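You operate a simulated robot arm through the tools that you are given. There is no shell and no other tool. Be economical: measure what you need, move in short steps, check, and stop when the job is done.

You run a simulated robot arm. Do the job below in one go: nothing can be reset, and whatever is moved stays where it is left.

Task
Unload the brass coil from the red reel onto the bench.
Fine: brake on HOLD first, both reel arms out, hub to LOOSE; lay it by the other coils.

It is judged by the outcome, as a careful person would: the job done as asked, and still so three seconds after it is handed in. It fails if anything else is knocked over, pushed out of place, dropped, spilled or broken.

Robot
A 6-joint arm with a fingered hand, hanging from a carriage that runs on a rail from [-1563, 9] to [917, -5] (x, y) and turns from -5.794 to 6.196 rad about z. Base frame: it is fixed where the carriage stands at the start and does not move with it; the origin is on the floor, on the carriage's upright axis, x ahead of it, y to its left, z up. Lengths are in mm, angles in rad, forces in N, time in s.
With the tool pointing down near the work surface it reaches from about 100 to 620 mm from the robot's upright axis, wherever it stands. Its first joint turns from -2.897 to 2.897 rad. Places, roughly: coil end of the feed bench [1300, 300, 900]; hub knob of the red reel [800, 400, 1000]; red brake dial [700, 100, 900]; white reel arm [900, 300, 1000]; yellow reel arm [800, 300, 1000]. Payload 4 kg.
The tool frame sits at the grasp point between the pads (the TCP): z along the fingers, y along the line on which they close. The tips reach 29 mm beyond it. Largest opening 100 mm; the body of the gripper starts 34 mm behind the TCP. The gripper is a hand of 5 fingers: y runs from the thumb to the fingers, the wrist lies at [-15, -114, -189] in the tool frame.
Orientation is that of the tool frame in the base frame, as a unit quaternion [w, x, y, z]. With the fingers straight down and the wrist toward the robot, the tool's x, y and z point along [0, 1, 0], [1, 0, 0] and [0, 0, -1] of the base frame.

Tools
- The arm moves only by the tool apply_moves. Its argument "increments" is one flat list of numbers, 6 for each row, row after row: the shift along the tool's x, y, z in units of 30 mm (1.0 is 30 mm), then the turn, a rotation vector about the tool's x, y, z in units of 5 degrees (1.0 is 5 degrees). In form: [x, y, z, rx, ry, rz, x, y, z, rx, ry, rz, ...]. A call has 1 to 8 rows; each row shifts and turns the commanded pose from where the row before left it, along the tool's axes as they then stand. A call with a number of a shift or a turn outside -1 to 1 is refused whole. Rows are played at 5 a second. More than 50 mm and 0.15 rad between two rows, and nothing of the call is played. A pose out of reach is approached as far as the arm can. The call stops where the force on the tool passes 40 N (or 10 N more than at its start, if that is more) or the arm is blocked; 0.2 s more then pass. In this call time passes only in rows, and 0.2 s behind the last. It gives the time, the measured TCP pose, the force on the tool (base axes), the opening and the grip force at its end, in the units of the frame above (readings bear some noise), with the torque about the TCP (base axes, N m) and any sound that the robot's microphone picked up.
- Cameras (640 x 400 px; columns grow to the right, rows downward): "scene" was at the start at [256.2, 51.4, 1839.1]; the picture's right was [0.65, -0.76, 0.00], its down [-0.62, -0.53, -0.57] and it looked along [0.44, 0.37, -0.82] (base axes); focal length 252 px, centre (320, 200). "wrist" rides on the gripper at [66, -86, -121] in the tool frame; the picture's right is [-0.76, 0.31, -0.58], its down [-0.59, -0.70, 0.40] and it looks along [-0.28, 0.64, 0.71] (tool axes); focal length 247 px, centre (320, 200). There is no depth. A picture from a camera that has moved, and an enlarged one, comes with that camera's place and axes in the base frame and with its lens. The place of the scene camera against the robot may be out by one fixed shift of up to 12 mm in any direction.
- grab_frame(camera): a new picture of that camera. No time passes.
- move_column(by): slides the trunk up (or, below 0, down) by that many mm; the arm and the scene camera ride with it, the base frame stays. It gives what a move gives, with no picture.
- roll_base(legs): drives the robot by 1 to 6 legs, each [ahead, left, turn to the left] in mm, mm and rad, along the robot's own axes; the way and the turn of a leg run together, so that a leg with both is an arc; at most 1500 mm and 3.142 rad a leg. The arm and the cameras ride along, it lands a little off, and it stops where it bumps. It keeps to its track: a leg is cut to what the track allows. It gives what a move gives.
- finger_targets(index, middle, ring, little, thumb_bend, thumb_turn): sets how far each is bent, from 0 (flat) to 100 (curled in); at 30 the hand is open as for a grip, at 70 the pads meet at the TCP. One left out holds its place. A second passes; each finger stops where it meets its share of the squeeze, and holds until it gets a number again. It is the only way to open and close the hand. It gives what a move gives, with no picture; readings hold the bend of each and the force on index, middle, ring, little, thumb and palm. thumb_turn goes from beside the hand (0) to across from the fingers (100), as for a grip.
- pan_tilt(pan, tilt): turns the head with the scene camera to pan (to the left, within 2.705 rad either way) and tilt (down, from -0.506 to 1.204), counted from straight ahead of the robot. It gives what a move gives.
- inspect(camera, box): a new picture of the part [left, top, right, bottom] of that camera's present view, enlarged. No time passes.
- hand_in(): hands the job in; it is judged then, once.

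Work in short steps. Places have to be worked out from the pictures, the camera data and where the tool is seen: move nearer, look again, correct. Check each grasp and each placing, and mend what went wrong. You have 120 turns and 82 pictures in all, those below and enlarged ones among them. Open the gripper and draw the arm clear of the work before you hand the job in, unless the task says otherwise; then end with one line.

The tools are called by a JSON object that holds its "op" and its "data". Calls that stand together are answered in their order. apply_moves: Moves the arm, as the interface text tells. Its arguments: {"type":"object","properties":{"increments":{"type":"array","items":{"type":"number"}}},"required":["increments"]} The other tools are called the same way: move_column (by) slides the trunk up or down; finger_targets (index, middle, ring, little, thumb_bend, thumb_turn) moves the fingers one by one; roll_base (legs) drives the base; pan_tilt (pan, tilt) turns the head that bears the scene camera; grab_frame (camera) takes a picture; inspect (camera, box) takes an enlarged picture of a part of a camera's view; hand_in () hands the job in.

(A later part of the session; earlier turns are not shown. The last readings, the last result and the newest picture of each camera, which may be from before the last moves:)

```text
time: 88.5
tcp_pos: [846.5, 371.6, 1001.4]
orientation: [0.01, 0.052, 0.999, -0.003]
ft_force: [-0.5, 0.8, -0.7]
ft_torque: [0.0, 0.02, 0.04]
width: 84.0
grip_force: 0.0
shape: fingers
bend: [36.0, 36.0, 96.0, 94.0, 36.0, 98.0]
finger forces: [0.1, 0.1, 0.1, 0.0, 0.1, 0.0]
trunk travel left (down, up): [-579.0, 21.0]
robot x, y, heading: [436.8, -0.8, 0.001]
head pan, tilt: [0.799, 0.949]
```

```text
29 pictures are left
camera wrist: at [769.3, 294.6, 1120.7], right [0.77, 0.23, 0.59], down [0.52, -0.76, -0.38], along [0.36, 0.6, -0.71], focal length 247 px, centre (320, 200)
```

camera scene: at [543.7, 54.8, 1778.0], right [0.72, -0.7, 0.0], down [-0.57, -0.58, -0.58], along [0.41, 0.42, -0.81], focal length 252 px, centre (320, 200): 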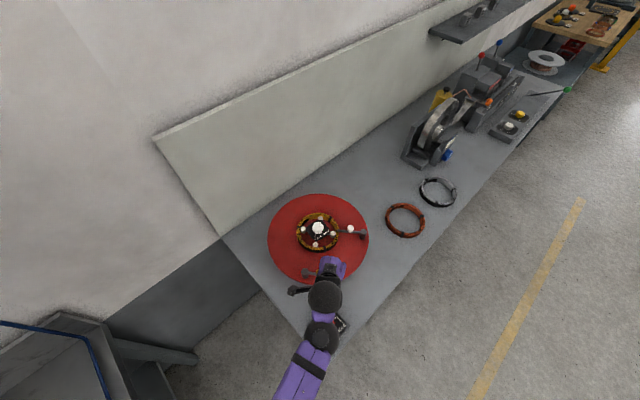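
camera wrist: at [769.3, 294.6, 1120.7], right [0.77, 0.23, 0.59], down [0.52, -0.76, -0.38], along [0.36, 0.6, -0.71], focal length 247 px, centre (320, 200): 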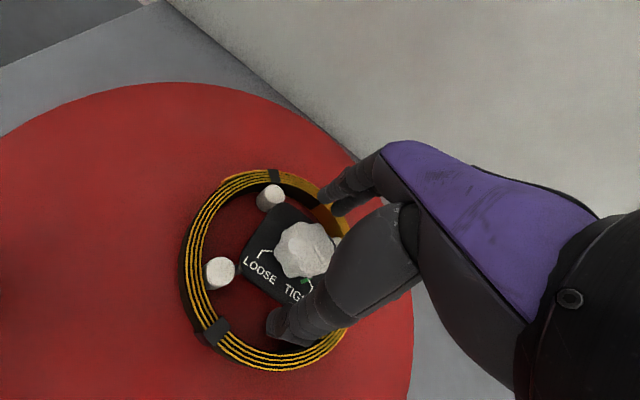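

I trim 6 mm along tool x, go down to about z 992 and close on the knob.

{"op": "apply_moves", "data": {"increments": [0.2, -0.07, 0.33, 0, 0, 0]}}

{"op": "finger_targets", "data": {"index": 66, "middle": 66, "thumb_bend": 66}}

{"op": "inspect", "data": {"camera": "wrist", "box": [200, 160, 392, 280]}}

```text
time: 88.9
tcp_pos: [839.9, 369.2, 989.7]
orientation: [0.009, 0.052, 0.999, -0.004]
ft_force: [-0.2, 0.3, 0.0]
ft_torque: [-0.01, 0.02, 0.03]
width: 84.1
grip_force: 0.1
shape: fingers
bend: [36.0, 36.0, 96.0, 94.0, 36.0, 98.0]
finger forces: [0.1, 0.1, 0.0, 0.0, 0.0, 0.1]
trunk travel left (down, up): [-579.0, 21.0]
robot x, y, heading: [442.7, -1.8, 0.004]
head pan, tilt: [0.799, 0.949]
```

```text
time: 89.9
tcp_pos: [840.0, 373.4, 990.9]
orientation: [0.01, 0.052, 0.999, -0.003]
ft_force: [-0.5, 13.4, -1.7]
ft_torque: [0.27, 0.0, 0.12]
width: 23.5
grip_force: 8.8
shape: fingers
bend: [60.0, 57.0, 96.0, 94.0, 64.0, 97.0]
finger forces: [6.5, 8.2, 0.0, 0.0, 1.9, 0.0]
trunk travel left (down, up): [-579.0, 21.0]
robot x, y, heading: [439.9, -6.3, 0.006]
head pan, tilt: [0.799, 0.949]
```

```text
3.33 times, centred on (296, 220) of wrist
camera zoom: at [761.9, 295.6, 1110.4], right [0.77, 0.23, 0.59], down [0.52, -0.76, -0.38], along [0.36, 0.61, -0.71], focal length 823 px, centre (400, 133)
```

zoom: 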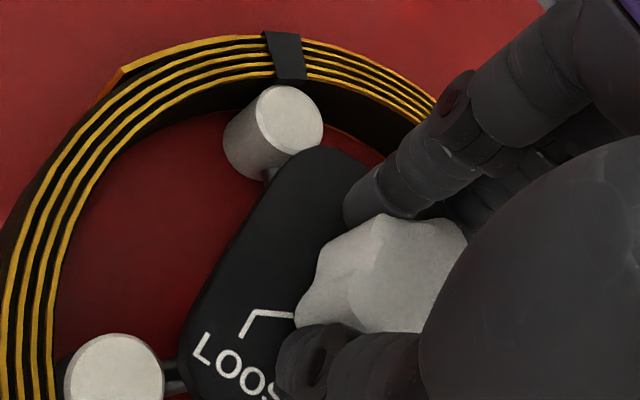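

Gripped. I turn clockwise toward LOOSE, 40° first.

{"op": "apply_moves", "data": {"increments": [0, 0.1, 0, 0, 0, 0, 0, 0, 0, 0, 0, 1, 0, 0, 0, 0, 0, 1, 0, 0, 0, 0, 0, 1, 0, 0, 0, 0, 0, 1, 0, 0, 0, 0, 0, 1, 0, 0, 0, 0, 0, 1, 0, 0, 0, 0, 0, 1]}}

{"op": "inspect", "data": {"camera": "wrist", "box": [200, 160, 392, 280]}}

```text
time: 91.7
tcp_pos: [837.6, 377.4, 992.3]
orientation: [0.009, 0.348, 0.937, 0.001]
ft_force: [-8.0, 21.5, -5.4]
ft_torque: [0.43, 0.2, 0.47]
width: 18.1
grip_force: 10.9
shape: fingers
bend: [62.0, 56.0, 96.0, 94.0, 65.0, 97.0]
finger forces: [13.1, 8.9, 0.0, 0.1, 0.8, 0.1]
trunk travel left (down, up): [-579.0, 21.0]
robot x, y, heading: [443.2, -2.3, 0.008]
head pan, tilt: [0.799, 0.949]
```

```text
3.33 times, centred on (296, 220) of wrist
camera zoom: at [728.4, 357.3, 1110.1], right [0.76, -0.26, 0.59], down [-0.01, -0.92, -0.39], along [0.65, 0.3, -0.7], focal length 823 px, centre (400, 133)
```

zoom: 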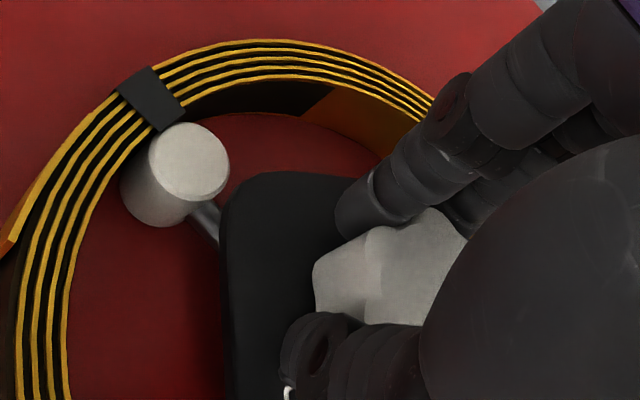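

The knob turns with the hand and the reel stays put. I correct the centring slightly and continue 35°.

{"op": "apply_moves", "data": {"increments": [-0.12, 0.1, 0, 0, 0, 1, 0, 0.05, 0, 0, 0, 1, 0, 0, 0, 0, 0, 1, 0, 0, 0, 0, 0, 1, 0, 0, 0, 0, 0, 1, 0, 0, 0, 0, 0, 1, 0, 0, 0, 0, 0, 1, 0, 0, 0, 0, 0, 1]}}

{"op": "grab_frame", "data": {"camera": "wrist"}}

```text
time: 93.5
tcp_pos: [846.4, 378.2, 991.5]
orientation: [0.009, 0.65, 0.76, 0.006]
ft_force: [3.8, 15.7, 2.5]
ft_torque: [0.33, -0.09, 0.33]
width: 27.7
grip_force: 11.3
shape: fingers
bend: [60.0, 59.0, 96.0, 94.0, 62.0, 97.0]
finger forces: [11.4, 6.5, 0.0, 0.0, 5.2, 0.0]
trunk travel left (down, up): [-579.0, 21.0]
robot x, y, heading: [443.9, -4.7, 0.003]
head pan, tilt: [0.799, 0.949]
```

```text
26 pictures are left
camera wrist: at [748.4, 431.3, 1110.0], right [0.41, -0.7, 0.59], down [-0.59, -0.69, -0.41], along [0.69, -0.18, -0.7], focal length 247 px, centre (320, 200)
```

wrist: 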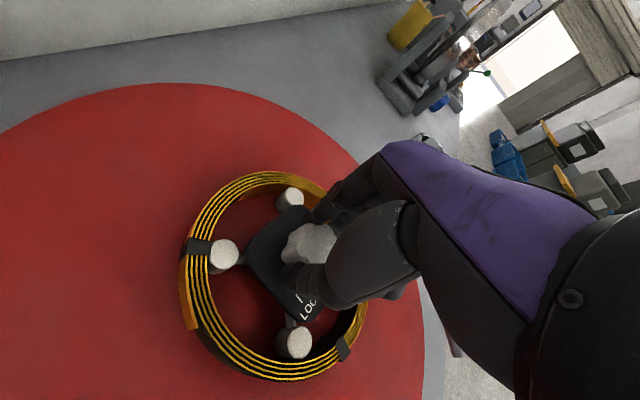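

75° done, with LOOSE coming up. I continue 40° more.

{"op": "apply_moves", "data": {"increments": [0, 0, 0, 0, 0, 1, 0, 0, 0, 0, 0, 1, 0, 0, 0, 0, 0, 1, 0, 0, 0, 0, 0, 1, 0, 0, 0, 0, 0, 1, 0, 0, 0, 0, 0, 1, 0, 0, 0, 0, 0, 1]}}

{"op": "inspect", "data": {"camera": "wrist", "box": [160, 140, 384, 280]}}

```text
time: 95.1
tcp_pos: [846.5, 375.4, 992.2]
orientation: [0.009, 0.848, 0.529, 0.008]
ft_force: [12.1, 6.0, -0.1]
ft_torque: [0.08, -0.2, 0.28]
width: 31.9
grip_force: 11.0
shape: fingers
bend: [58.0, 60.0, 96.0, 94.0, 61.0, 99.0]
finger forces: [12.7, 3.9, 0.0, 0.0, 5.1, 0.1]
trunk travel left (down, up): [-579.0, 21.0]
robot x, y, heading: [441.9, -2.2, 0.006]
head pan, tilt: [0.799, 0.949]
```

```text
2.86 times, centred on (272, 210) of wrist
camera zoom: at [795.2, 472.7, 1110.9], right [-0.07, -0.81, 0.58], down [-0.88, -0.22, -0.42], along [0.47, -0.54, -0.7], focal length 706 px, centre (457, 171)
```

zoom: 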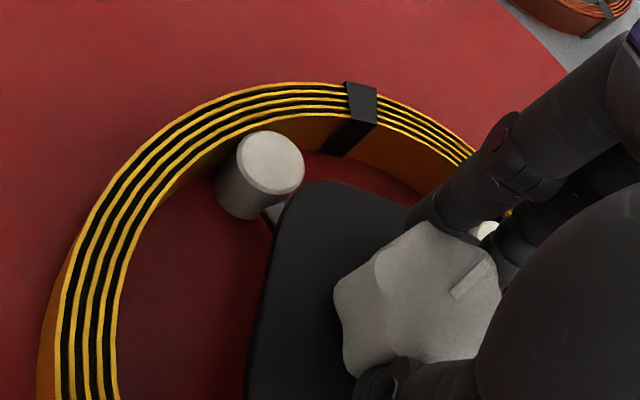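

The pointer is still near TIGHT, so the knob slipped in my fingers. I open, seat the hand lower and squeeze harder with ring finger too, then test a small turn while the pointer is visible.

{"op": "finger_targets", "data": {"index": 45, "middle": 45, "ring": 45, "thumb_bend": 45}}

{"op": "apply_moves", "data": {"increments": [0, 0.05, 0.25, 0, 0, 0]}}

{"op": "finger_targets", "data": {"index": 90, "middle": 90, "ring": 75, "thumb_bend": 90}}

{"op": "inspect", "data": {"camera": "wrist", "box": [160, 140, 384, 280]}}

```text
time: 96.1
tcp_pos: [844.0, 374.2, 991.3]
orientation: [0.007, 0.848, 0.53, 0.005]
ft_force: [0.1, 0.1, 0.3]
ft_torque: [0.0, -0.01, -0.01]
width: 61.9
grip_force: 0.0
shape: fingers
bend: [45.0, 45.0, 45.0, 95.0, 45.0, 98.0]
finger forces: [0.1, 0.0, 0.1, 0.1, 0.0, 0.0]
trunk travel left (down, up): [-579.0, 21.0]
robot x, y, heading: [442.9, -4.5, 0.006]
head pan, tilt: [0.799, 0.949]
```

```text
time: 96.5
tcp_pos: [841.5, 371.5, 985.6]
orientation: [0.008, 0.848, 0.531, 0.007]
ft_force: [-0.1, 0.1, 2.7]
ft_torque: [-0.09, -0.06, -0.05]
width: 62.0
grip_force: 1.7
shape: fingers
bend: [45.0, 45.0, 45.0, 95.0, 45.0, 98.0]
finger forces: [0.0, 2.2, 0.1, 0.0, 0.0, 0.0]
out of reach, approached as far as the arm can: row 1
trunk travel left (down, up): [-579.0, 21.0]
robot x, y, heading: [440.5, -3.8, 0.005]
head pan, tilt: [0.799, 0.949]
```

```text
time: 97.5
tcp_pos: [843.5, 368.6, 985.7]
orientation: [0.009, 0.848, 0.53, 0.006]
ft_force: [6.7, -9.5, 9.3]
ft_torque: [0.1, 0.31, 0.01]
width: 41.2
grip_force: 17.4
shape: fingers
bend: [52.0, 64.0, 75.0, 95.0, 58.0, 97.0]
finger forces: [11.0, 8.2, 0.0, 0.1, 14.6, 0.0]
trunk travel left (down, up): [-579.0, 21.0]
robot x, y, heading: [440.3, -6.3, 0.004]
head pan, tilt: [0.799, 0.949]
```

```text
2.86 times, centred on (272, 210) of wrist
camera zoom: at [791.9, 466.9, 1104.0], right [-0.07, -0.81, 0.58], down [-0.88, -0.22, -0.41], along [0.47, -0.54, -0.7], focal length 706 px, centre (457, 171)
```

zoom: 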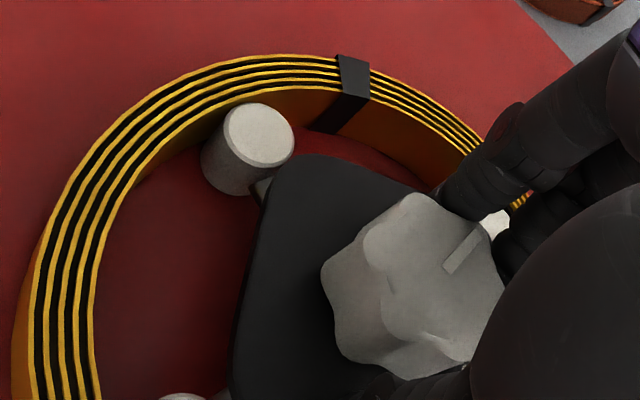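

The grip is stronger now at 17 N, but this yaw is the reach edge. I open, rise slightly, and wind back to yaw about 84° to regrip with full squeeze.

{"op": "finger_targets", "data": {"index": 38, "middle": 38, "ring": 95, "thumb_bend": 38}}

{"op": "apply_moves", "data": {"increments": [0, 0, -0.9, 0, 0, -1, 0, 0, 0, 0, 0, -1, 0, 0, 0, 0, 0, -1, 0, 0, 0, 0, 0, -1, 0, 0, 0, 0, 0, -1, 0, 0, 0, 0, 0, -1, 0, 0, 0, 0, 0, -1, 0, 0, 0, 0, 0, -1]}}

{"op": "apply_moves", "data": {"increments": [0, 0, 0, 0, 0, -1, 0, 0, 0, 0, 0, -1, 0, 0, 0, 0, 0, -1, 0, 0, 0, 0, 0, -1, 0, 0, 0, 0, 0, -1, 0, 0, 0, 0, 0, -1, 0, 0, 0, 0, 0, -1, 0, 0, 0, 0, 0, -1]}}

{"op": "apply_moves", "data": {"increments": [0, 0, 0, 0, 0, -1, 0, 0, 0, 0, 0, -1, 0, 0, 0, 0, 0, -1, 0, 0, 0, 0, 0, -1, 0, 0, 0, 0, 0, -1, 0, 0, 0, 0, 0, -1]}}

{"op": "grab_frame", "data": {"camera": "wrist"}}

```text
time: 98.5
tcp_pos: [842.2, 371.1, 984.8]
orientation: [0.008, 0.848, 0.53, 0.006]
ft_force: [-0.2, -0.4, -0.1]
ft_torque: [0.02, -0.02, -0.01]
width: 79.3
grip_force: 0.0
shape: fingers
bend: [38.0, 38.0, 94.0, 96.0, 38.0, 98.0]
finger forces: [0.1, 0.0, 0.1, 0.1, 0.0, 0.0]
trunk travel left (down, up): [-579.0, 21.0]
robot x, y, heading: [440.0, -6.1, 0.004]
head pan, tilt: [0.799, 0.949]
```

```text
time: 100.3
tcp_pos: [839.8, 371.4, 1012.9]
orientation: [0.009, 0.614, 0.789, 0.002]
ft_force: [-0.7, 0.9, 0.0]
ft_torque: [-0.02, 0.01, 0.0]
width: 79.4
grip_force: 0.1
shape: fingers
bend: [38.0, 38.0, 94.0, 96.0, 38.0, 98.0]
finger forces: [0.0, 0.1, 0.1, 0.0, 0.0, 0.0]
trunk travel left (down, up): [-579.0, 21.0]
robot x, y, heading: [440.3, -4.6, 0.005]
head pan, tilt: [0.799, 0.949]
```

```text
time: 102.1
tcp_pos: [840.1, 371.4, 1015.3]
orientation: [0.01, 0.308, 0.951, 0.0]
ft_force: [-0.5, 0.5, -0.7]
ft_torque: [-0.02, -0.03, -0.01]
width: 79.3
grip_force: 0.0
shape: fingers
bend: [38.0, 38.0, 94.0, 96.0, 38.0, 98.0]
finger forces: [0.1, 0.0, 0.0, 0.0, 0.0, 0.0]
trunk travel left (down, up): [-579.0, 21.0]
robot x, y, heading: [443.4, -3.1, 0.0]
head pan, tilt: [0.799, 0.949]
```

```text
time: 103.5
tcp_pos: [840.2, 369.3, 1013.4]
orientation: [0.009, 0.052, 0.999, -0.003]
ft_force: [-0.2, -0.1, 0.6]
ft_torque: [-0.01, -0.04, 0.02]
width: 79.5
grip_force: 0.1
shape: fingers
bend: [38.0, 38.0, 94.0, 96.0, 38.0, 98.0]
finger forces: [0.0, 0.0, 0.1, 0.0, 0.1, 0.0]
trunk travel left (down, up): [-579.0, 21.0]
robot x, y, heading: [440.1, -3.3, 0.001]
head pan, tilt: [0.799, 0.949]
```

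```text
23 pictures are left
camera wrist: at [763.5, 293.0, 1133.1], right [0.77, 0.23, 0.59], down [0.52, -0.76, -0.38], along [0.36, 0.6, -0.71], focal length 247 px, centre (320, 200)
```

wrist: 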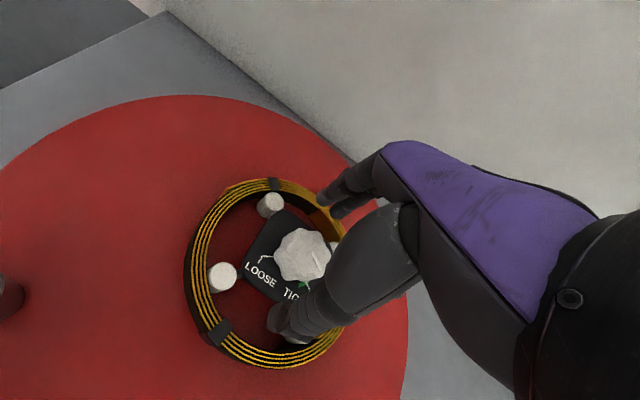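

I zoom to read the hub pointer exactly before gripping.

{"op": "inspect", "data": {"camera": "wrist", "box": [232, 210, 344, 280]}}

```text
5.71 times, centred on (288, 245) of wrist
camera zoom: at [763.5, 293.0, 1133.1], right [0.77, 0.23, 0.59], down [0.52, -0.76, -0.38], along [0.36, 0.6, -0.71], focal length 1411 px, centre (503, -57)
```

zoom: 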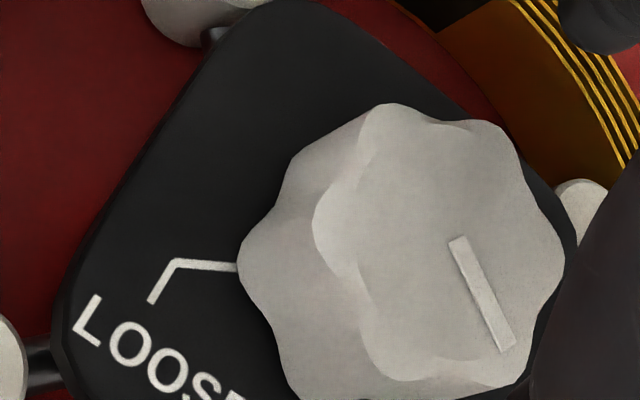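

The pointer is still at TIGHT (about -41°) and LOOSE is at about -150°, so I need roughly 108° clockwise. I seat at z 986 and squeeze hard.

{"op": "apply_moves", "data": {"increments": [0.08, 0.05, 0.88, 0, 0, 0]}}

{"op": "finger_targets", "data": {"index": 100, "middle": 100, "thumb_bend": 100}}

{"op": "apply_moves", "data": {"increments": [0, 0, 0, 0, 0, 1, 0, 0, 0, 0, 0, 1, 0, 0, 0, 0, 0, 1, 0, 0, 0, 0, 0, 1, 0, 0, 0, 0, 0, 1, 0, 0, 0, 0, 0, 1]}}

{"op": "inspect", "data": {"camera": "wrist", "box": [200, 160, 392, 280]}}

```text
time: 103.9
tcp_pos: [837.7, 371.1, 986.2]
orientation: [0.01, 0.052, 0.999, -0.004]
ft_force: [0.9, -0.8, 0.1]
ft_torque: [0.01, 0.0, 0.04]
width: 79.5
grip_force: 0.1
shape: fingers
bend: [38.0, 38.0, 94.0, 96.0, 38.0, 98.0]
finger forces: [0.1, 0.0, 0.0, 0.0, 0.0, 0.0]
trunk travel left (down, up): [-579.0, 21.0]
robot x, y, heading: [441.1, -4.4, 0.006]
head pan, tilt: [0.799, 0.949]
```

```text
time: 104.9
tcp_pos: [837.4, 372.4, 987.6]
orientation: [0.01, 0.051, 0.999, -0.003]
ft_force: [-1.4, 7.3, 0.8]
ft_torque: [0.26, 0.06, 0.14]
width: 6.0
grip_force: 4.6
shape: fingers
bend: [80.0, 49.0, 94.0, 96.0, 90.0, 96.0]
finger forces: [0.0, 8.5, 0.0, 0.0, 0.0, 0.0]
trunk travel left (down, up): [-579.0, 21.0]
robot x, y, heading: [442.8, -3.5, 0.005]
head pan, tilt: [0.799, 0.949]
```

```text
time: 106.3
tcp_pos: [839.9, 373.4, 987.5]
orientation: [0.009, 0.31, 0.951, -0.001]
ft_force: [1.0, 6.3, 1.3]
ft_torque: [0.19, -0.01, 0.17]
width: 7.6
grip_force: 3.2
shape: fingers
bend: [90.0, 52.0, 94.0, 96.0, 99.0, 97.0]
finger forces: [0.5, 5.7, 0.0, 0.0, 0.1, 0.0]
trunk travel left (down, up): [-579.0, 21.0]
robot x, y, heading: [441.4, -5.7, 0.0]
head pan, tilt: [0.799, 0.949]
```

```text
3.33 times, centred on (296, 220) of wrist
camera zoom: at [732.6, 343.6, 1105.8], right [0.78, -0.19, 0.59], down [0.07, -0.92, -0.39], along [0.62, 0.35, -0.7], focal length 823 px, centre (400, 133)
```

zoom: 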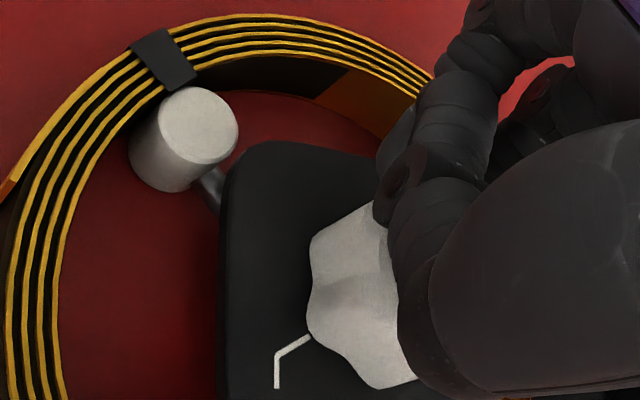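

The knob was off to one side and the fingers curled past it. Its true centre is about (846,375). I open, wind back to 84°, re-centre there and close with a moderate target.

{"op": "finger_targets", "data": {"index": 38, "middle": 38, "thumb_bend": 38}}

{"op": "apply_moves", "data": {"increments": [0, 0, 0, 0, 0, -1, 0, 0, 0, 0, 0, -1, 0, 0, 0, 0, 0, -1, 0, 0, 0, 0, 0, -1, 0, 0, 0, 0, 0, -1, 0, 0, 0, 0, 0, -1, -0.27, 0.1, 0, 0, 0, 0]}}

{"op": "finger_targets", "data": {"index": 78, "middle": 78, "thumb_bend": 78}}

```text
time: 107.3
tcp_pos: [842.3, 373.4, 988.8]
orientation: [0.011, 0.309, 0.951, 0.0]
ft_force: [-2.5, 4.8, 28.0]
ft_torque: [0.4, 0.13, 0.02]
width: 29.0
grip_force: 14.1
shape: fingers
bend: [38.0, 38.0, 94.0, 96.0, 98.0, 96.0]
finger forces: [0.1, 0.0, 0.0, 0.1, 27.3, 0.1]
trunk travel left (down, up): [-579.0, 21.0]
robot x, y, heading: [437.8, -3.2, 0.004]
head pan, tilt: [0.799, 0.949]
```

```text
time: 108.9
tcp_pos: [848.9, 377.4, 988.5]
orientation: [0.01, 0.051, 0.999, -0.002]
ft_force: [-6.6, 1.9, 29.2]
ft_torque: [0.15, 0.37, 0.01]
width: 32.3
grip_force: 15.0
shape: fingers
bend: [38.0, 38.0, 94.0, 96.0, 100.0, 95.0]
finger forces: [0.0, 0.1, 0.1, 0.0, 29.1, 0.0]
trunk travel left (down, up): [-579.0, 21.0]
robot x, y, heading: [437.9, -3.0, -0.0]
head pan, tilt: [0.799, 0.949]
```

```text
time: 109.9
tcp_pos: [848.6, 378.1, 988.9]
orientation: [0.01, 0.052, 0.999, -0.002]
ft_force: [5.8, 9.7, 13.2]
ft_torque: [0.39, 0.02, -0.03]
width: 7.4
grip_force: 18.1
shape: fingers
bend: [49.0, 64.0, 94.0, 96.0, 88.0, 97.0]
finger forces: [0.0, 8.5, 0.0, 0.1, 28.4, 0.1]
trunk travel left (down, up): [-579.0, 21.0]
robot x, y, heading: [441.4, -0.6, 0.002]
head pan, tilt: [0.799, 0.949]
```

The thumb is stuck curled on top of the knob. I lift clear, open fully, and look again.

{"op": "apply_moves", "data": {"increments": [0, 0, -0.7, 0, 0, 0, 0, 0, -0.8, 0, 0, 0]}}

{"op": "finger_targets", "data": {"index": 36, "middle": 36, "thumb_bend": 36}}

{"op": "grab_frame", "data": {"camera": "wrist"}}

```text
time: 110.5
tcp_pos: [847.7, 374.4, 1031.3]
orientation: [0.007, 0.053, 0.999, -0.004]
ft_force: [-0.3, -0.4, 0.2]
ft_torque: [-0.03, 0.01, -0.02]
width: 0.1
grip_force: 0.1
shape: fingers
bend: [76.0, 72.0, 94.0, 96.0, 78.0, 97.0]
finger forces: [0.1, 0.0, 0.0, 0.0, 0.0, 0.0]
trunk travel left (down, up): [-579.0, 21.0]
robot x, y, heading: [441.6, -1.8, 0.003]
head pan, tilt: [0.799, 0.949]
```

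```text
time: 111.5
tcp_pos: [849.3, 375.2, 1032.4]
orientation: [0.009, 0.052, 0.999, -0.003]
ft_force: [0.1, -0.4, -0.3]
ft_torque: [0.0, 0.0, -0.04]
width: 84.1
grip_force: 0.1
shape: fingers
bend: [36.0, 36.0, 94.0, 96.0, 36.0, 97.0]
finger forces: [0.0, 0.1, 0.0, 0.0, 0.0, 0.0]
trunk travel left (down, up): [-579.0, 21.0]
robot x, y, heading: [435.3, -6.3, 0.003]
head pan, tilt: [0.799, 0.949]
```

```text
20 pictures are left
camera wrist: at [771.2, 298.4, 1152.0], right [0.77, 0.23, 0.59], down [0.52, -0.76, -0.38], along [0.36, 0.6, -0.71], focal length 247 px, centre (320, 200)
```

wrist: 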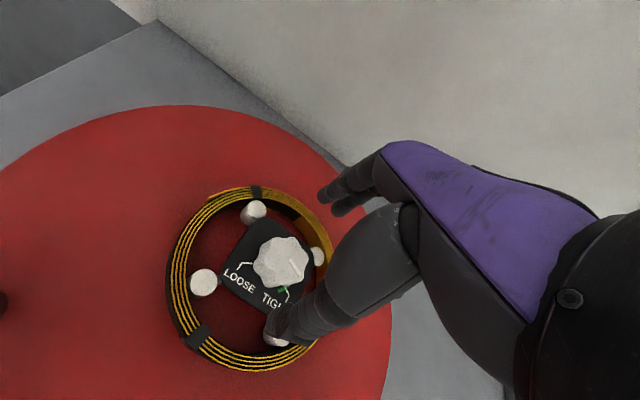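

The image puts the knob about 6 mm to the +x tool side. I centre at (843,375), go down to z 988 and close with a firmer target of 76.

{"op": "apply_moves", "data": {"increments": [0.2, 0.02, 0.73, 0, 0, 0, 0, 0, 0.73, 0, 0, 0]}}

{"op": "finger_targets", "data": {"index": 64, "middle": 64, "thumb_bend": 64}}

{"op": "finger_targets", "data": {"index": 78, "middle": 78, "thumb_bend": 78}}

```text
time: 112.1
tcp_pos: [842.4, 375.8, 989.4]
orientation: [0.009, 0.052, 0.999, -0.004]
ft_force: [-0.5, -0.6, -0.2]
ft_torque: [-0.02, -0.02, -0.01]
width: 84.2
grip_force: 0.1
shape: fingers
bend: [36.0, 36.0, 94.0, 96.0, 36.0, 98.0]
finger forces: [0.0, 0.1, 0.0, 0.0, 0.0, 0.0]
trunk travel left (down, up): [-579.0, 21.0]
robot x, y, heading: [442.0, -3.4, 0.002]
head pan, tilt: [0.799, 0.949]
```

```text
time: 113.1
tcp_pos: [841.2, 375.3, 989.2]
orientation: [0.009, 0.051, 0.999, -0.003]
ft_force: [0.3, 5.4, -1.3]
ft_torque: [0.08, -0.02, 0.05]
width: 27.0
grip_force: 5.8
shape: fingers
bend: [60.0, 59.0, 94.0, 96.0, 61.0, 97.0]
finger forces: [3.6, 4.8, 0.1, 0.0, 3.1, 0.0]
trunk travel left (down, up): [-579.0, 21.0]
robot x, y, heading: [440.8, -7.1, 0.006]
head pan, tilt: [0.799, 0.949]
```

```text
time: 114.1
tcp_pos: [842.1, 375.9, 988.6]
orientation: [0.01, 0.052, 0.999, -0.003]
ft_force: [1.1, 3.7, -2.9]
ft_torque: [0.18, -0.06, 0.02]
width: 23.6
grip_force: 14.4
shape: fingers
bend: [61.0, 59.0, 94.0, 96.0, 65.0, 96.0]
finger forces: [7.4, 9.4, 0.1, 0.0, 11.6, 0.0]
trunk travel left (down, up): [-579.0, 21.0]
robot x, y, heading: [440.7, -4.4, 0.0]
head pan, tilt: [0.799, 0.949]
```

A balanced grip at 14 N. I turn 30° clockwise and check the pointer.

{"op": "apply_moves", "data": {"increments": [0, 0, 0, 0, 0, 1, 0, 0, 0, 0, 0, 1, 0, 0, 0, 0, 0, 1, 0, 0, 0, 0, 0, 1, 0, 0, 0, 0, 0, 1, 0, 0, 0, 0, 0, 1]}}

{"op": "inspect", "data": {"camera": "wrist", "box": [200, 160, 392, 280]}}

```text
time: 115.5
tcp_pos: [840.0, 378.7, 988.8]
orientation: [0.009, 0.307, 0.952, 0.0]
ft_force: [-6.2, 9.7, 3.4]
ft_torque: [0.28, 0.02, 0.33]
width: 19.4
grip_force: 15.7
shape: fingers
bend: [61.0, 58.0, 94.0, 96.0, 66.0, 97.0]
finger forces: [10.8, 10.1, 0.0, 0.0, 10.6, 0.1]
trunk travel left (down, up): [-579.0, 21.0]
robot x, y, heading: [444.1, -4.3, 0.002]
head pan, tilt: [0.799, 0.949]
```

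```text
3.33 times, centred on (296, 220) of wrist
camera zoom: at [733.1, 349.3, 1107.2], right [0.78, -0.19, 0.59], down [0.07, -0.92, -0.39], along [0.62, 0.35, -0.7], focal length 823 px, centre (400, 133)
```

zoom: 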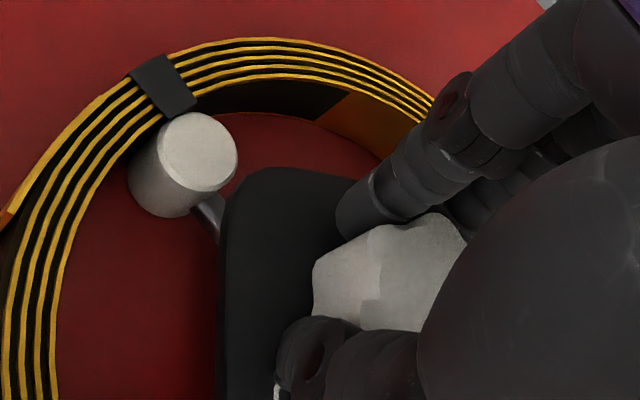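

The pointer is hidden here. I carry on to yaw about -21°, where its position will show.

{"op": "apply_moves", "data": {"increments": [-0.03, 0, 0, 0, 0, 1, -0.03, 0, 0, 0, 0, 1, -0.03, 0, 0, 0, 0, 1, 0, 0, 0, 0, 0, 1, 0, 0, 0, 0, 0, 1, 0, 0, 0, 0, 0, 1, 0, 0, 0, 0, 0, 1, 0, 0, 0, 0, 0, 1]}}

{"op": "apply_moves", "data": {"increments": [0, 0, 0, 0, 0, 1, 0, 0, 0, 0, 0, 1, 0, 0, 0, 0, 0, 1, 0, 0, 0, 0, 0, 1, 0, 0, 0, 0, 0, 1, 0, 0, 0, 0, 0, 1, 0, 0, 0, 0, 0, 1]}}

{"op": "inspect", "data": {"camera": "wrist", "box": [160, 140, 384, 280]}}

```text
time: 117.2
tcp_pos: [840.8, 386.7, 991.9]
orientation: [0.006, 0.576, 0.818, 0.006]
ft_force: [-0.1, 25.9, -11.7]
ft_torque: [0.51, 0.14, 0.44]
width: 0.0
grip_force: 14.6
shape: fingers
bend: [64.0, 57.0, 94.0, 96.0, 76.0, 96.0]
finger forces: [16.4, 9.8, 0.0, 0.1, 4.8, 0.0]
trunk travel left (down, up): [-579.0, 21.0]
robot x, y, heading: [439.9, -0.1, 0.003]
head pan, tilt: [0.799, 0.949]
stopped in row 8: the force on the tool passed its limit at 41 N (the readings are from after the stop); the commanded pose is now the measured one
```

```text
time: 118.1
tcp_pos: [842.5, 390.0, 994.7]
orientation: [0.005, 0.684, 0.729, 0.01]
ft_force: [6.4, 21.0, -8.7]
ft_torque: [0.52, -0.03, 0.45]
width: 0.0
grip_force: 12.6
shape: fingers
bend: [65.0, 57.0, 94.0, 96.0, 76.0, 96.0]
finger forces: [12.7, 11.8, 0.0, 0.0, 0.0, 0.1]
trunk travel left (down, up): [-579.0, 21.0]
robot x, y, heading: [439.0, -2.8, 0.005]
head pan, tilt: [0.799, 0.949]
stopped in row 4: the force on the tool passed its limit at 40 N (the readings are from after the stop); the commanded pose is now the measured one
```

```text
2.86 times, centred on (272, 210) of wrist
camera zoom: at [749.0, 449.3, 1113.1], right [0.34, -0.74, 0.58], down [-0.66, -0.63, -0.42], along [0.67, -0.24, -0.7], focal length 706 px, centre (457, 171)
```

zoom: 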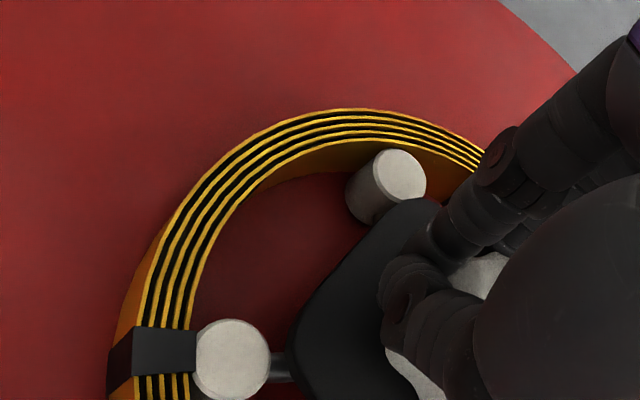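

The hand climbed off the knob, so clockwise is firmly blocked. Like the brake, it probably sweeps over the top: counter-clockwise from TIGHT to LOOSE. I lift, open, re-centre and wind to about -20° to turn it counter-clockwise.

{"op": "apply_moves", "data": {"increments": [0, 0, -0.7, 0, 0, 0, 0, 0, -0.7, 0, 0, 0]}}

{"op": "finger_targets", "data": {"index": 36, "middle": 36, "thumb_bend": 36}}

{"op": "apply_moves", "data": {"increments": [-0.5, 0, 0, 0, 0, 0, 0, 0, 0, 0, 0, 1, 0, 0, 0, 0, 0, 1, 0, 0, 0, 0, 0, 1, 0, 0, 0, 0, 0, 1]}}

{"op": "grab_frame", "data": {"camera": "wrist"}}

```text
time: 118.7
tcp_pos: [840.2, 381.8, 1033.8]
orientation: [0.006, 0.687, 0.727, 0.004]
ft_force: [-0.3, -0.1, -0.2]
ft_torque: [0.03, -0.02, 0.03]
width: 0.0
grip_force: 0.0
shape: fingers
bend: [65.0, 68.0, 94.0, 96.0, 77.0, 97.0]
finger forces: [0.0, 0.0, 0.0, 0.1, 0.1, 0.0]
trunk travel left (down, up): [-579.0, 21.0]
robot x, y, heading: [443.6, -4.4, 0.01]
head pan, tilt: [0.799, 0.949]
```

```text
time: 119.7
tcp_pos: [840.8, 383.5, 1034.7]
orientation: [0.005, 0.687, 0.727, 0.005]
ft_force: [0.2, -0.7, -0.1]
ft_torque: [0.01, 0.01, 0.02]
width: 84.0
grip_force: 0.0
shape: fingers
bend: [36.0, 36.0, 94.0, 96.0, 36.0, 97.0]
finger forces: [0.0, 0.0, 0.1, 0.0, 0.0, 0.0]
trunk travel left (down, up): [-579.0, 21.0]
robot x, y, heading: [444.4, -0.6, 0.006]
head pan, tilt: [0.799, 0.949]
```

```text
time: 120.9
tcp_pos: [841.8, 367.3, 1032.5]
orientation: [0.006, 0.803, 0.596, 0.008]
ft_force: [0.4, -1.1, -0.3]
ft_torque: [0.04, -0.02, -0.01]
width: 84.2
grip_force: 0.2
shape: fingers
bend: [36.0, 36.0, 94.0, 96.0, 36.0, 98.0]
finger forces: [0.0, 0.0, 0.1, 0.1, 0.0, 0.0]
trunk travel left (down, up): [-579.0, 21.0]
robot x, y, heading: [440.1, -2.8, 0.003]
head pan, tilt: [0.799, 0.949]
```

```text
17 pictures are left
camera wrist: at [775.4, 454.5, 1151.7], right [0.07, -0.81, 0.58], down [-0.84, -0.36, -0.41], along [0.54, -0.46, -0.7], focal length 247 px, centre (320, 200)
```

wrist: 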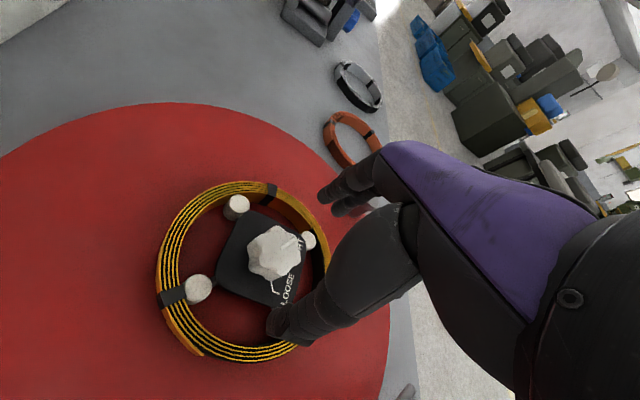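

I place the knob at (843,375). I go down, grip in two stages and try counter-clockwise.

{"op": "apply_moves", "data": {"increments": [0.27, -0.04, 0.72, 0, 0, 0, 0, 0, 0.72, 0, 0, 0]}}

{"op": "finger_targets", "data": {"index": 64, "middle": 64, "thumb_bend": 64}}

{"op": "apply_moves", "data": {"increments": [0, 0, 0, 0, 0, -1, 0, 0, 0, 0, 0, -1, 0, 0, 0, 0, 0, -1, 0, 0, 0, 0, 0, -1, 0, 0, 0, 0, 0, -1, 0, 0, 0, 0, 0, -1]}}

{"op": "inspect", "data": {"camera": "wrist", "box": [160, 140, 384, 280]}}

```text
time: 121.5
tcp_pos: [843.1, 373.8, 990.2]
orientation: [0.004, 0.803, 0.596, 0.007]
ft_force: [0.5, 0.6, 0.2]
ft_torque: [-0.02, -0.01, 0.01]
width: 83.9
grip_force: 0.1
shape: fingers
bend: [36.0, 36.0, 94.0, 96.0, 36.0, 98.0]
finger forces: [0.0, 0.0, 0.0, 0.1, 0.0, 0.1]
trunk travel left (down, up): [-579.0, 21.0]
robot x, y, heading: [439.5, -6.8, 0.002]
head pan, tilt: [0.799, 0.949]
```

```text
time: 122.5
tcp_pos: [845.0, 374.4, 990.0]
orientation: [0.006, 0.803, 0.596, 0.007]
ft_force: [9.4, -3.2, -0.4]
ft_torque: [-0.07, -0.14, -0.02]
width: 33.0
grip_force: 8.2
shape: fingers
bend: [56.0, 60.0, 94.0, 96.0, 61.0, 97.0]
finger forces: [9.2, 3.2, 0.0, 0.0, 3.7, 0.0]
trunk travel left (down, up): [-579.0, 21.0]
robot x, y, heading: [440.4, -4.3, 0.004]
head pan, tilt: [0.799, 0.949]
```

```text
time: 123.9
tcp_pos: [845.3, 374.0, 991.6]
orientation: [0.007, 0.62, 0.784, 0.006]
ft_force: [12.1, -4.4, -1.3]
ft_torque: [-0.14, -0.19, -0.03]
width: 32.8
grip_force: 8.1
shape: fingers
bend: [55.0, 59.0, 94.0, 96.0, 61.0, 99.0]
finger forces: [8.5, 6.0, 0.1, 0.1, 3.2, 0.0]
trunk travel left (down, up): [-579.0, 21.0]
robot x, y, heading: [443.6, -1.1, 0.008]
head pan, tilt: [0.799, 0.949]
```

```text
2.86 times, centred on (272, 210) of wrist
camera zoom: at [744.2, 418.7, 1108.8], right [0.46, -0.67, 0.59], down [-0.54, -0.74, -0.41], along [0.7, -0.13, -0.7], focal length 706 px, centre (457, 171)
```

zoom: 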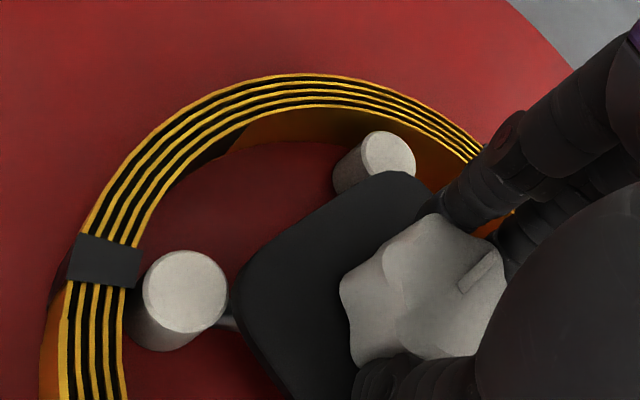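

The pointer moved with the hand, from -41° to about -9°, so counter-clockwise is right. I continue to yaw about 90°.

{"op": "apply_moves", "data": {"increments": [0, 0, 0, 0, 0, -1, 0, 0, 0, 0, 0, -1, 0, 0, 0, 0, 0, -1, 0, 0, 0, 0, 0, -1, 0, 0, 0, 0, 0, -1, 0, 0, 0, 0, 0, -1, 0, 0, 0, 0, 0, -1, 0, 0, 0, 0, 0, -1]}}

{"op": "apply_moves", "data": {"increments": [0, 0, 0, 0, 0, -1, 0, 0, 0, 0, 0, -1, 0, 0, 0, 0, 0, -1, 0, 0, 0, 0, 0, -1, 0, 0, 0, 0, 0, -1, 0, 0, 0, 0, 0, -1, 0, 0, 0, 0, 0, -1]}}

{"op": "inspect", "data": {"camera": "wrist", "box": [160, 140, 384, 280]}}

```text
time: 125.7
tcp_pos: [845.6, 375.7, 990.6]
orientation: [0.008, 0.314, 0.949, 0.004]
ft_force: [9.4, 3.1, 1.9]
ft_torque: [0.11, -0.25, -0.01]
width: 31.0
grip_force: 7.7
shape: fingers
bend: [57.0, 59.0, 94.0, 96.0, 61.0, 98.0]
finger forces: [6.4, 6.1, 0.0, 0.0, 3.5, 0.1]
trunk travel left (down, up): [-579.0, 21.0]
robot x, y, heading: [440.6, -5.4, -0.001]
head pan, tilt: [0.799, 0.949]
```

```text
time: 127.3
tcp_pos: [844.8, 376.4, 990.8]
orientation: [0.009, 0.015, 1.0, 0.002]
ft_force: [7.0, 2.5, 5.0]
ft_torque: [0.05, -0.16, -0.04]
width: 30.2
grip_force: 7.0
shape: fingers
bend: [59.0, 60.0, 94.0, 96.0, 60.0, 98.0]
finger forces: [4.6, 5.5, 0.0, 0.0, 5.1, 0.0]
trunk travel left (down, up): [-579.0, 21.0]
robot x, y, heading: [441.5, 0.9, 0.002]
head pan, tilt: [0.799, 0.949]
```

```text
2.86 times, centred on (272, 210) of wrist
camera zoom: at [773.7, 292.5, 1108.5], right [0.76, 0.28, 0.59], down [0.58, -0.72, -0.39], along [0.31, 0.63, -0.71], focal length 706 px, centre (457, 171)
```

zoom: 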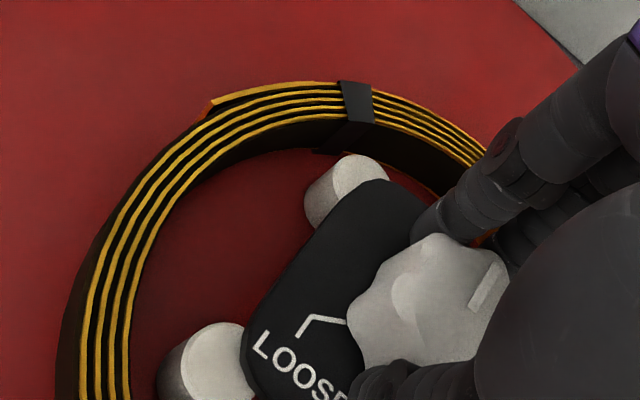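

The rollers are drawing in and the knob follows. For the next stroke I open, lift 25 mm and wind back 110°.

{"op": "finger_targets", "data": {"index": 38, "middle": 38, "thumb_bend": 38}}

{"op": "apply_moves", "data": {"increments": [0, 0, -0.8, 0, 0, 1, 0, 0, 0, 0, 0, 1, 0, 0, 0, 0, 0, 1, 0, 0, 0, 0, 0, 1, 0, 0, 0, 0, 0, 1, 0, 0, 0, 0, 0, 1, 0, 0, 0, 0, 0, 1, 0, 0, 0, 0, 0, 1]}}

{"op": "apply_moves", "data": {"increments": [0, 0, 0, 0, 0, 1, 0, 0, 0, 0, 0, 1, 0, 0, 0, 0, 0, 1, 0, 0, 0, 0, 0, 1, 0, 0, 0, 0, 0, 1, 0, 0, 0, 0, 0, 1, 0, 0, 0, 0, 0, 1, 0, 0, 0, 0, 0, 1]}}

{"op": "apply_moves", "data": {"increments": [0, 0, 0, 0, 0, 1, 0, 0, 0, 0, 0, 1, 0, 0, 0, 0, 0, 1, 0, 0, 0, 0, 0, 1, 0, 0, 0, 0, 0, 1]}}

```text
time: 128.3
tcp_pos: [843.7, 374.4, 988.8]
orientation: [0.008, 0.015, 1.0, 0.0]
ft_force: [0.9, 0.0, -0.1]
ft_torque: [0.04, -0.02, 0.04]
width: 79.2
grip_force: 0.0
shape: fingers
bend: [38.0, 38.0, 94.0, 96.0, 38.0, 98.0]
finger forces: [0.0, 0.1, 0.1, 0.1, 0.0, 0.1]
trunk travel left (down, up): [-579.0, 21.0]
robot x, y, heading: [441.5, -4.4, 0.008]
head pan, tilt: [0.799, 0.949]
```

```text
time: 130.1
tcp_pos: [842.8, 374.1, 1013.4]
orientation: [0.008, 0.357, 0.934, 0.003]
ft_force: [0.0, 0.0, 0.2]
ft_torque: [-0.03, 0.0, 0.01]
width: 79.2
grip_force: 0.0
shape: fingers
bend: [38.0, 38.0, 94.0, 96.0, 38.0, 98.0]
finger forces: [0.0, 0.1, 0.0, 0.0, 0.1, 0.0]
trunk travel left (down, up): [-579.0, 21.0]
robot x, y, heading: [437.0, -3.7, 0.006]
head pan, tilt: [0.799, 0.949]
```

```text
time: 131.9
tcp_pos: [842.3, 375.2, 1013.0]
orientation: [0.005, 0.655, 0.756, 0.005]
ft_force: [0.5, 0.3, 0.3]
ft_torque: [0.03, 0.02, -0.02]
width: 79.3
grip_force: 0.1
shape: fingers
bend: [38.0, 38.0, 94.0, 96.0, 38.0, 98.0]
finger forces: [0.0, 0.0, 0.0, 0.0, 0.0, 0.0]
trunk travel left (down, up): [-579.0, 21.0]
robot x, y, heading: [443.1, 0.9, 0.001]
head pan, tilt: [0.799, 0.949]
```

```text
time: 133.1
tcp_pos: [843.6, 374.0, 1013.6]
orientation: [0.005, 0.803, 0.596, 0.006]
ft_force: [0.5, -0.3, -1.6]
ft_torque: [-0.01, 0.02, 0.02]
width: 79.5
grip_force: 0.1
shape: fingers
bend: [38.0, 38.0, 94.0, 96.0, 38.0, 98.0]
finger forces: [0.0, 0.0, 0.1, 0.0, 0.0, 0.0]
trunk travel left (down, up): [-579.0, 21.0]
robot x, y, heading: [442.7, -3.6, 0.0]
head pan, tilt: [0.799, 0.949]
```

Centred at yaw -17°. I go down and grip again, then turn counter-clockwise 105°.

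{"op": "apply_moves", "data": {"increments": [0, 0.03, 0.8, 0, 0, 0]}}

{"op": "finger_targets", "data": {"index": 64, "middle": 64, "thumb_bend": 64}}

{"op": "apply_moves", "data": {"increments": [0, 0, 0, 0, 0, -1, 0, 0, 0, 0, 0, -1, 0, 0, 0, 0, 0, -1, 0, 0, 0, 0, 0, -1, 0, 0, 0, 0, 0, -1, 0, 0, 0, 0, 0, -1, 0, 0, 0, 0, 0, -1, 0, 0, 0, 0, 0, -1]}}

{"op": "apply_moves", "data": {"increments": [0, 0, 0, 0, 0, -1, 0, 0, 0, 0, 0, -1, 0, 0, 0, 0, 0, -1, 0, 0, 0, 0, 0, -1, 0, 0, 0, 0, 0, -1, 0, 0, 0, 0, 0, -1, 0, 0, 0, 0, 0, -1, 0, 0, 0, 0, 0, -1]}}

{"op": "apply_moves", "data": {"increments": [0, 0, 0, 0, 0, -1, 0, 0, 0, 0, 0, -1, 0, 0, 0, 0, 0, -1, 0, 0, 0, 0, 0, -1, 0, 0, 0, 0, 0, -1]}}

{"op": "inspect", "data": {"camera": "wrist", "box": [160, 140, 384, 280]}}

```text
time: 133.5
tcp_pos: [843.7, 374.0, 991.1]
orientation: [0.005, 0.803, 0.596, 0.007]
ft_force: [-0.7, 0.2, 0.8]
ft_torque: [0.0, -0.01, 0.01]
width: 79.3
grip_force: 0.0
shape: fingers
bend: [38.0, 38.0, 94.0, 96.0, 38.0, 98.0]
finger forces: [0.0, 0.1, 0.0, 0.0, 0.0, 0.0]
trunk travel left (down, up): [-579.0, 21.0]
robot x, y, heading: [443.6, -3.4, 0.004]
head pan, tilt: [0.799, 0.949]
```

```text
time: 134.5
tcp_pos: [846.4, 373.9, 991.8]
orientation: [0.006, 0.802, 0.597, 0.007]
ft_force: [7.8, -2.6, -1.0]
ft_torque: [-0.06, -0.1, -0.01]
width: 33.1
grip_force: 7.6
shape: fingers
bend: [56.0, 60.0, 94.0, 96.0, 60.0, 97.0]
finger forces: [8.9, 3.1, 0.0, 0.0, 4.0, 0.1]
trunk travel left (down, up): [-579.0, 21.0]
robot x, y, heading: [440.9, -0.7, 0.003]
head pan, tilt: [0.799, 0.949]
```

```text
time: 136.3
tcp_pos: [847.1, 374.8, 990.0]
orientation: [0.008, 0.549, 0.835, 0.005]
ft_force: [10.6, -0.7, 1.5]
ft_torque: [-0.04, -0.23, -0.06]
width: 32.3
grip_force: 7.8
shape: fingers
bend: [56.0, 59.0, 94.0, 96.0, 61.0, 98.0]
finger forces: [7.6, 5.1, 0.0, 0.1, 3.0, 0.0]
trunk travel left (down, up): [-579.0, 21.0]
robot x, y, heading: [440.4, -0.9, 0.008]
head pan, tilt: [0.799, 0.949]
```

```text
time: 138.1
tcp_pos: [845.8, 376.2, 991.9]
orientation: [0.009, 0.231, 0.973, 0.003]
ft_force: [9.0, 1.7, 1.8]
ft_torque: [0.01, -0.22, -0.01]
width: 31.7
grip_force: 8.3
shape: fingers
bend: [57.0, 59.0, 94.0, 96.0, 60.0, 99.0]
finger forces: [5.7, 5.3, 0.1, 0.0, 4.4, 0.1]
trunk travel left (down, up): [-579.0, 21.0]
robot x, y, heading: [442.6, -8.0, 0.006]
head pan, tilt: [0.799, 0.949]
```

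```text
time: 139.3
tcp_pos: [846.0, 375.7, 990.6]
orientation: [0.009, 0.015, 1.0, 0.001]
ft_force: [8.3, 2.5, -0.3]
ft_torque: [0.0, -0.2, -0.01]
width: 31.5
grip_force: 6.3
shape: fingers
bend: [59.0, 60.0, 94.0, 96.0, 60.0, 99.0]
finger forces: [4.3, 4.5, 0.0, 0.0, 5.1, 0.1]
trunk travel left (down, up): [-579.0, 21.0]
robot x, y, heading: [437.1, -4.6, -0.005]
head pan, tilt: [0.799, 0.949]
```

```text
2.86 times, centred on (272, 210) of wrist
camera zoom: at [774.7, 292.6, 1109.3], right [0.76, 0.28, 0.59], down [0.57, -0.72, -0.39], along [0.31, 0.63, -0.71], focal length 706 px, centre (457, 171)
```

zoom: 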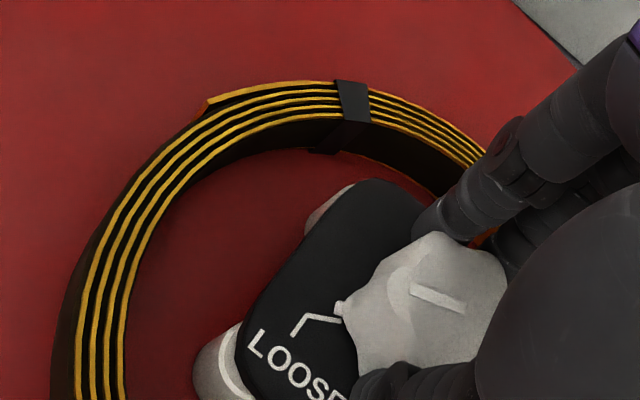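

The pointer tick is right next to the LOOSE mark, about 10° short, and the rollers are fully in. I turn 10° more.

{"op": "apply_moves", "data": {"increments": [0, 0, 0, 0, 0, -1, 0, 0, 0, 0, 0, -1]}}

{"op": "inspect", "data": {"camera": "wrist", "box": [200, 180, 360, 280]}}

```text
time: 139.9
tcp_pos: [845.7, 376.0, 990.9]
orientation: [0.01, -0.072, 0.997, 0.0]
ft_force: [8.5, 4.1, -1.2]
ft_torque: [0.06, -0.2, -0.05]
width: 31.3
grip_force: 6.5
shape: fingers
bend: [59.0, 60.0, 94.0, 96.0, 60.0, 98.0]
finger forces: [4.4, 4.9, 0.0, 0.0, 4.6, 0.0]
trunk travel left (down, up): [-579.0, 21.0]
robot x, y, heading: [442.8, -4.0, 0.001]
head pan, tilt: [0.799, 0.949]
```

```text
4.00 times, centred on (280, 230) of wrist
camera zoom: at [789.9, 281.7, 1109.6], right [0.69, 0.41, 0.59], down [0.69, -0.61, -0.39], along [0.2, 0.68, -0.71], focal length 988 px, centre (480, 80)
```

zoom: 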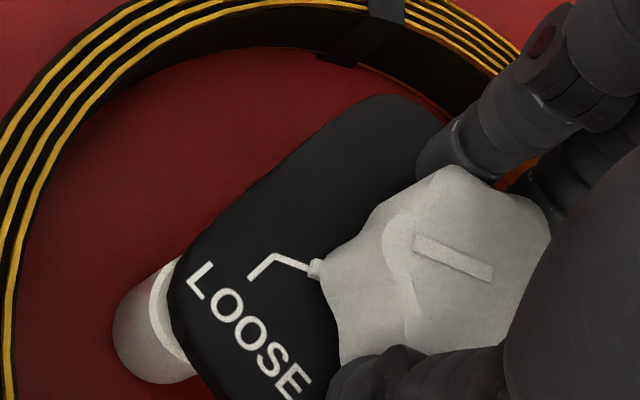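

The tick meets the LOOSE line exactly, so the hub is loose. Now the coil: its centre is near (843,374) with wall radius about 66–78. I'll grasp the rim on the robot's side, fingers inside and thumb outside, at (833,303) and yaw 82°. I release, lift and move there.

{"op": "finger_targets", "data": {"index": 38, "middle": 38, "thumb_bend": 38}}

{"op": "apply_moves", "data": {"increments": [0, 0, -0.85, 0, 0, 0, 0, 0, -0.85, 0, 0, 1, 0, 0, 0, 0, 0, 1, 0, 0, 0, 0, 0, 1, 0.03, -0.83, 0, 0, 0, 0, 0.03, -0.83, 0, 0, 0, 0, 0.03, -0.83, 0, 0, 0, 0]}}

{"op": "grab_frame", "data": {"camera": "wrist"}}

```text
time: 140.9
tcp_pos: [844.4, 374.0, 989.5]
orientation: [0.007, -0.072, 0.997, 0.0]
ft_force: [0.3, 0.1, -0.3]
ft_torque: [0.05, 0.01, -0.03]
width: 79.4
grip_force: 0.0
shape: fingers
bend: [38.0, 38.0, 94.0, 96.0, 38.0, 98.0]
finger forces: [0.0, 0.0, 0.0, 0.1, 0.0, 0.0]
trunk travel left (down, up): [-579.0, 21.0]
robot x, y, heading: [442.3, -3.6, 0.007]
head pan, tilt: [0.799, 0.949]
```

```text
time: 142.5
tcp_pos: [831.7, 304.3, 1040.4]
orientation: [0.007, 0.059, 0.998, 0.001]
ft_force: [-0.4, 0.5, 1.0]
ft_torque: [-0.02, 0.01, 0.02]
width: 79.2
grip_force: 0.1
shape: fingers
bend: [38.0, 38.0, 94.0, 96.0, 38.0, 98.0]
finger forces: [0.0, 0.0, 0.1, 0.0, 0.0, 0.0]
trunk travel left (down, up): [-579.0, 21.0]
robot x, y, heading: [441.6, -5.7, 0.001]
head pan, tilt: [0.799, 0.949]
```

```text
12 pictures are left
camera wrist: at [753.6, 227.8, 1159.3], right [0.78, 0.22, 0.59], down [0.51, -0.77, -0.39], along [0.37, 0.6, -0.71], focal length 247 px, centre (320, 200)
```

wrist: 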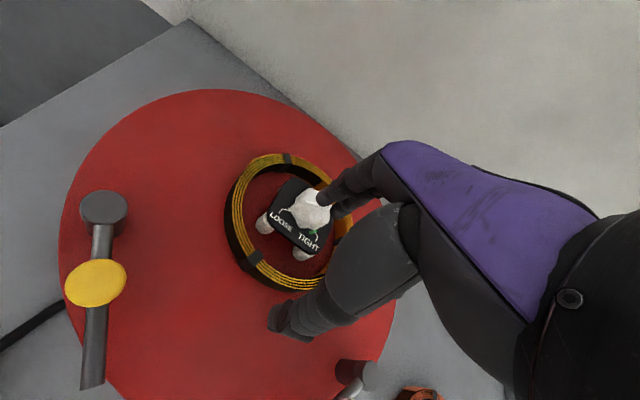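

The rim passes right under the grasp point. The retracted rollers at (809,339) and (857,330) leave a gap, so I shift 7 mm, narrow the fingers to about 35 mm and lower to z 990 to check.

{"op": "finger_targets", "data": {"index": 55, "middle": 55, "thumb_bend": 53}}

{"op": "apply_moves", "data": {"increments": [0.23, 0, 0.6, 0, 0, 1, 0, 0, 0.9, 0, 0, 0]}}

{"op": "inspect", "data": {"camera": "wrist", "box": [200, 180, 360, 280]}}

```text
time: 143.5
tcp_pos: [832.5, 304.0, 1040.4]
orientation: [0.008, 0.059, 0.998, 0.0]
ft_force: [1.0, 0.2, 1.0]
ft_torque: [0.02, 0.0, 0.01]
width: 40.6
grip_force: 0.0
shape: fingers
bend: [55.0, 55.0, 94.0, 96.0, 53.0, 98.0]
finger forces: [0.0, 0.0, 0.1, 0.1, 0.0, 0.1]
trunk travel left (down, up): [-579.0, 21.0]
robot x, y, heading: [438.3, -1.3, 0.006]
head pan, tilt: [0.799, 0.949]
```

```text
time: 144.1
tcp_pos: [824.4, 304.7, 996.8]
orientation: [0.008, 0.102, 0.995, 0.002]
ft_force: [0.1, 0.6, 0.1]
ft_torque: [-0.02, 0.0, 0.01]
width: 40.2
grip_force: 0.1
shape: fingers
bend: [55.0, 55.0, 94.0, 96.0, 53.0, 98.0]
finger forces: [0.0, 0.0, 0.0, 0.0, 0.0, 0.0]
trunk travel left (down, up): [-579.0, 21.0]
robot x, y, heading: [434.9, -2.6, 0.007]
head pan, tilt: [0.799, 0.949]
```

```text
4.00 times, centred on (280, 230) of wrist
camera zoom: at [739.4, 234.8, 1114.9], right [0.79, 0.15, 0.59], down [0.44, -0.81, -0.39], along [0.42, 0.57, -0.71], focal length 988 px, centre (480, 80)
```

zoom: 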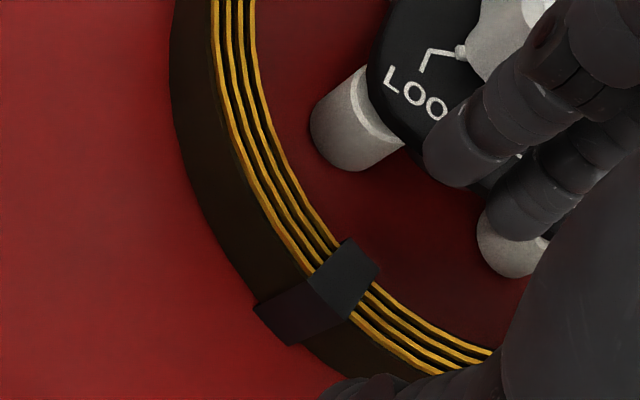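

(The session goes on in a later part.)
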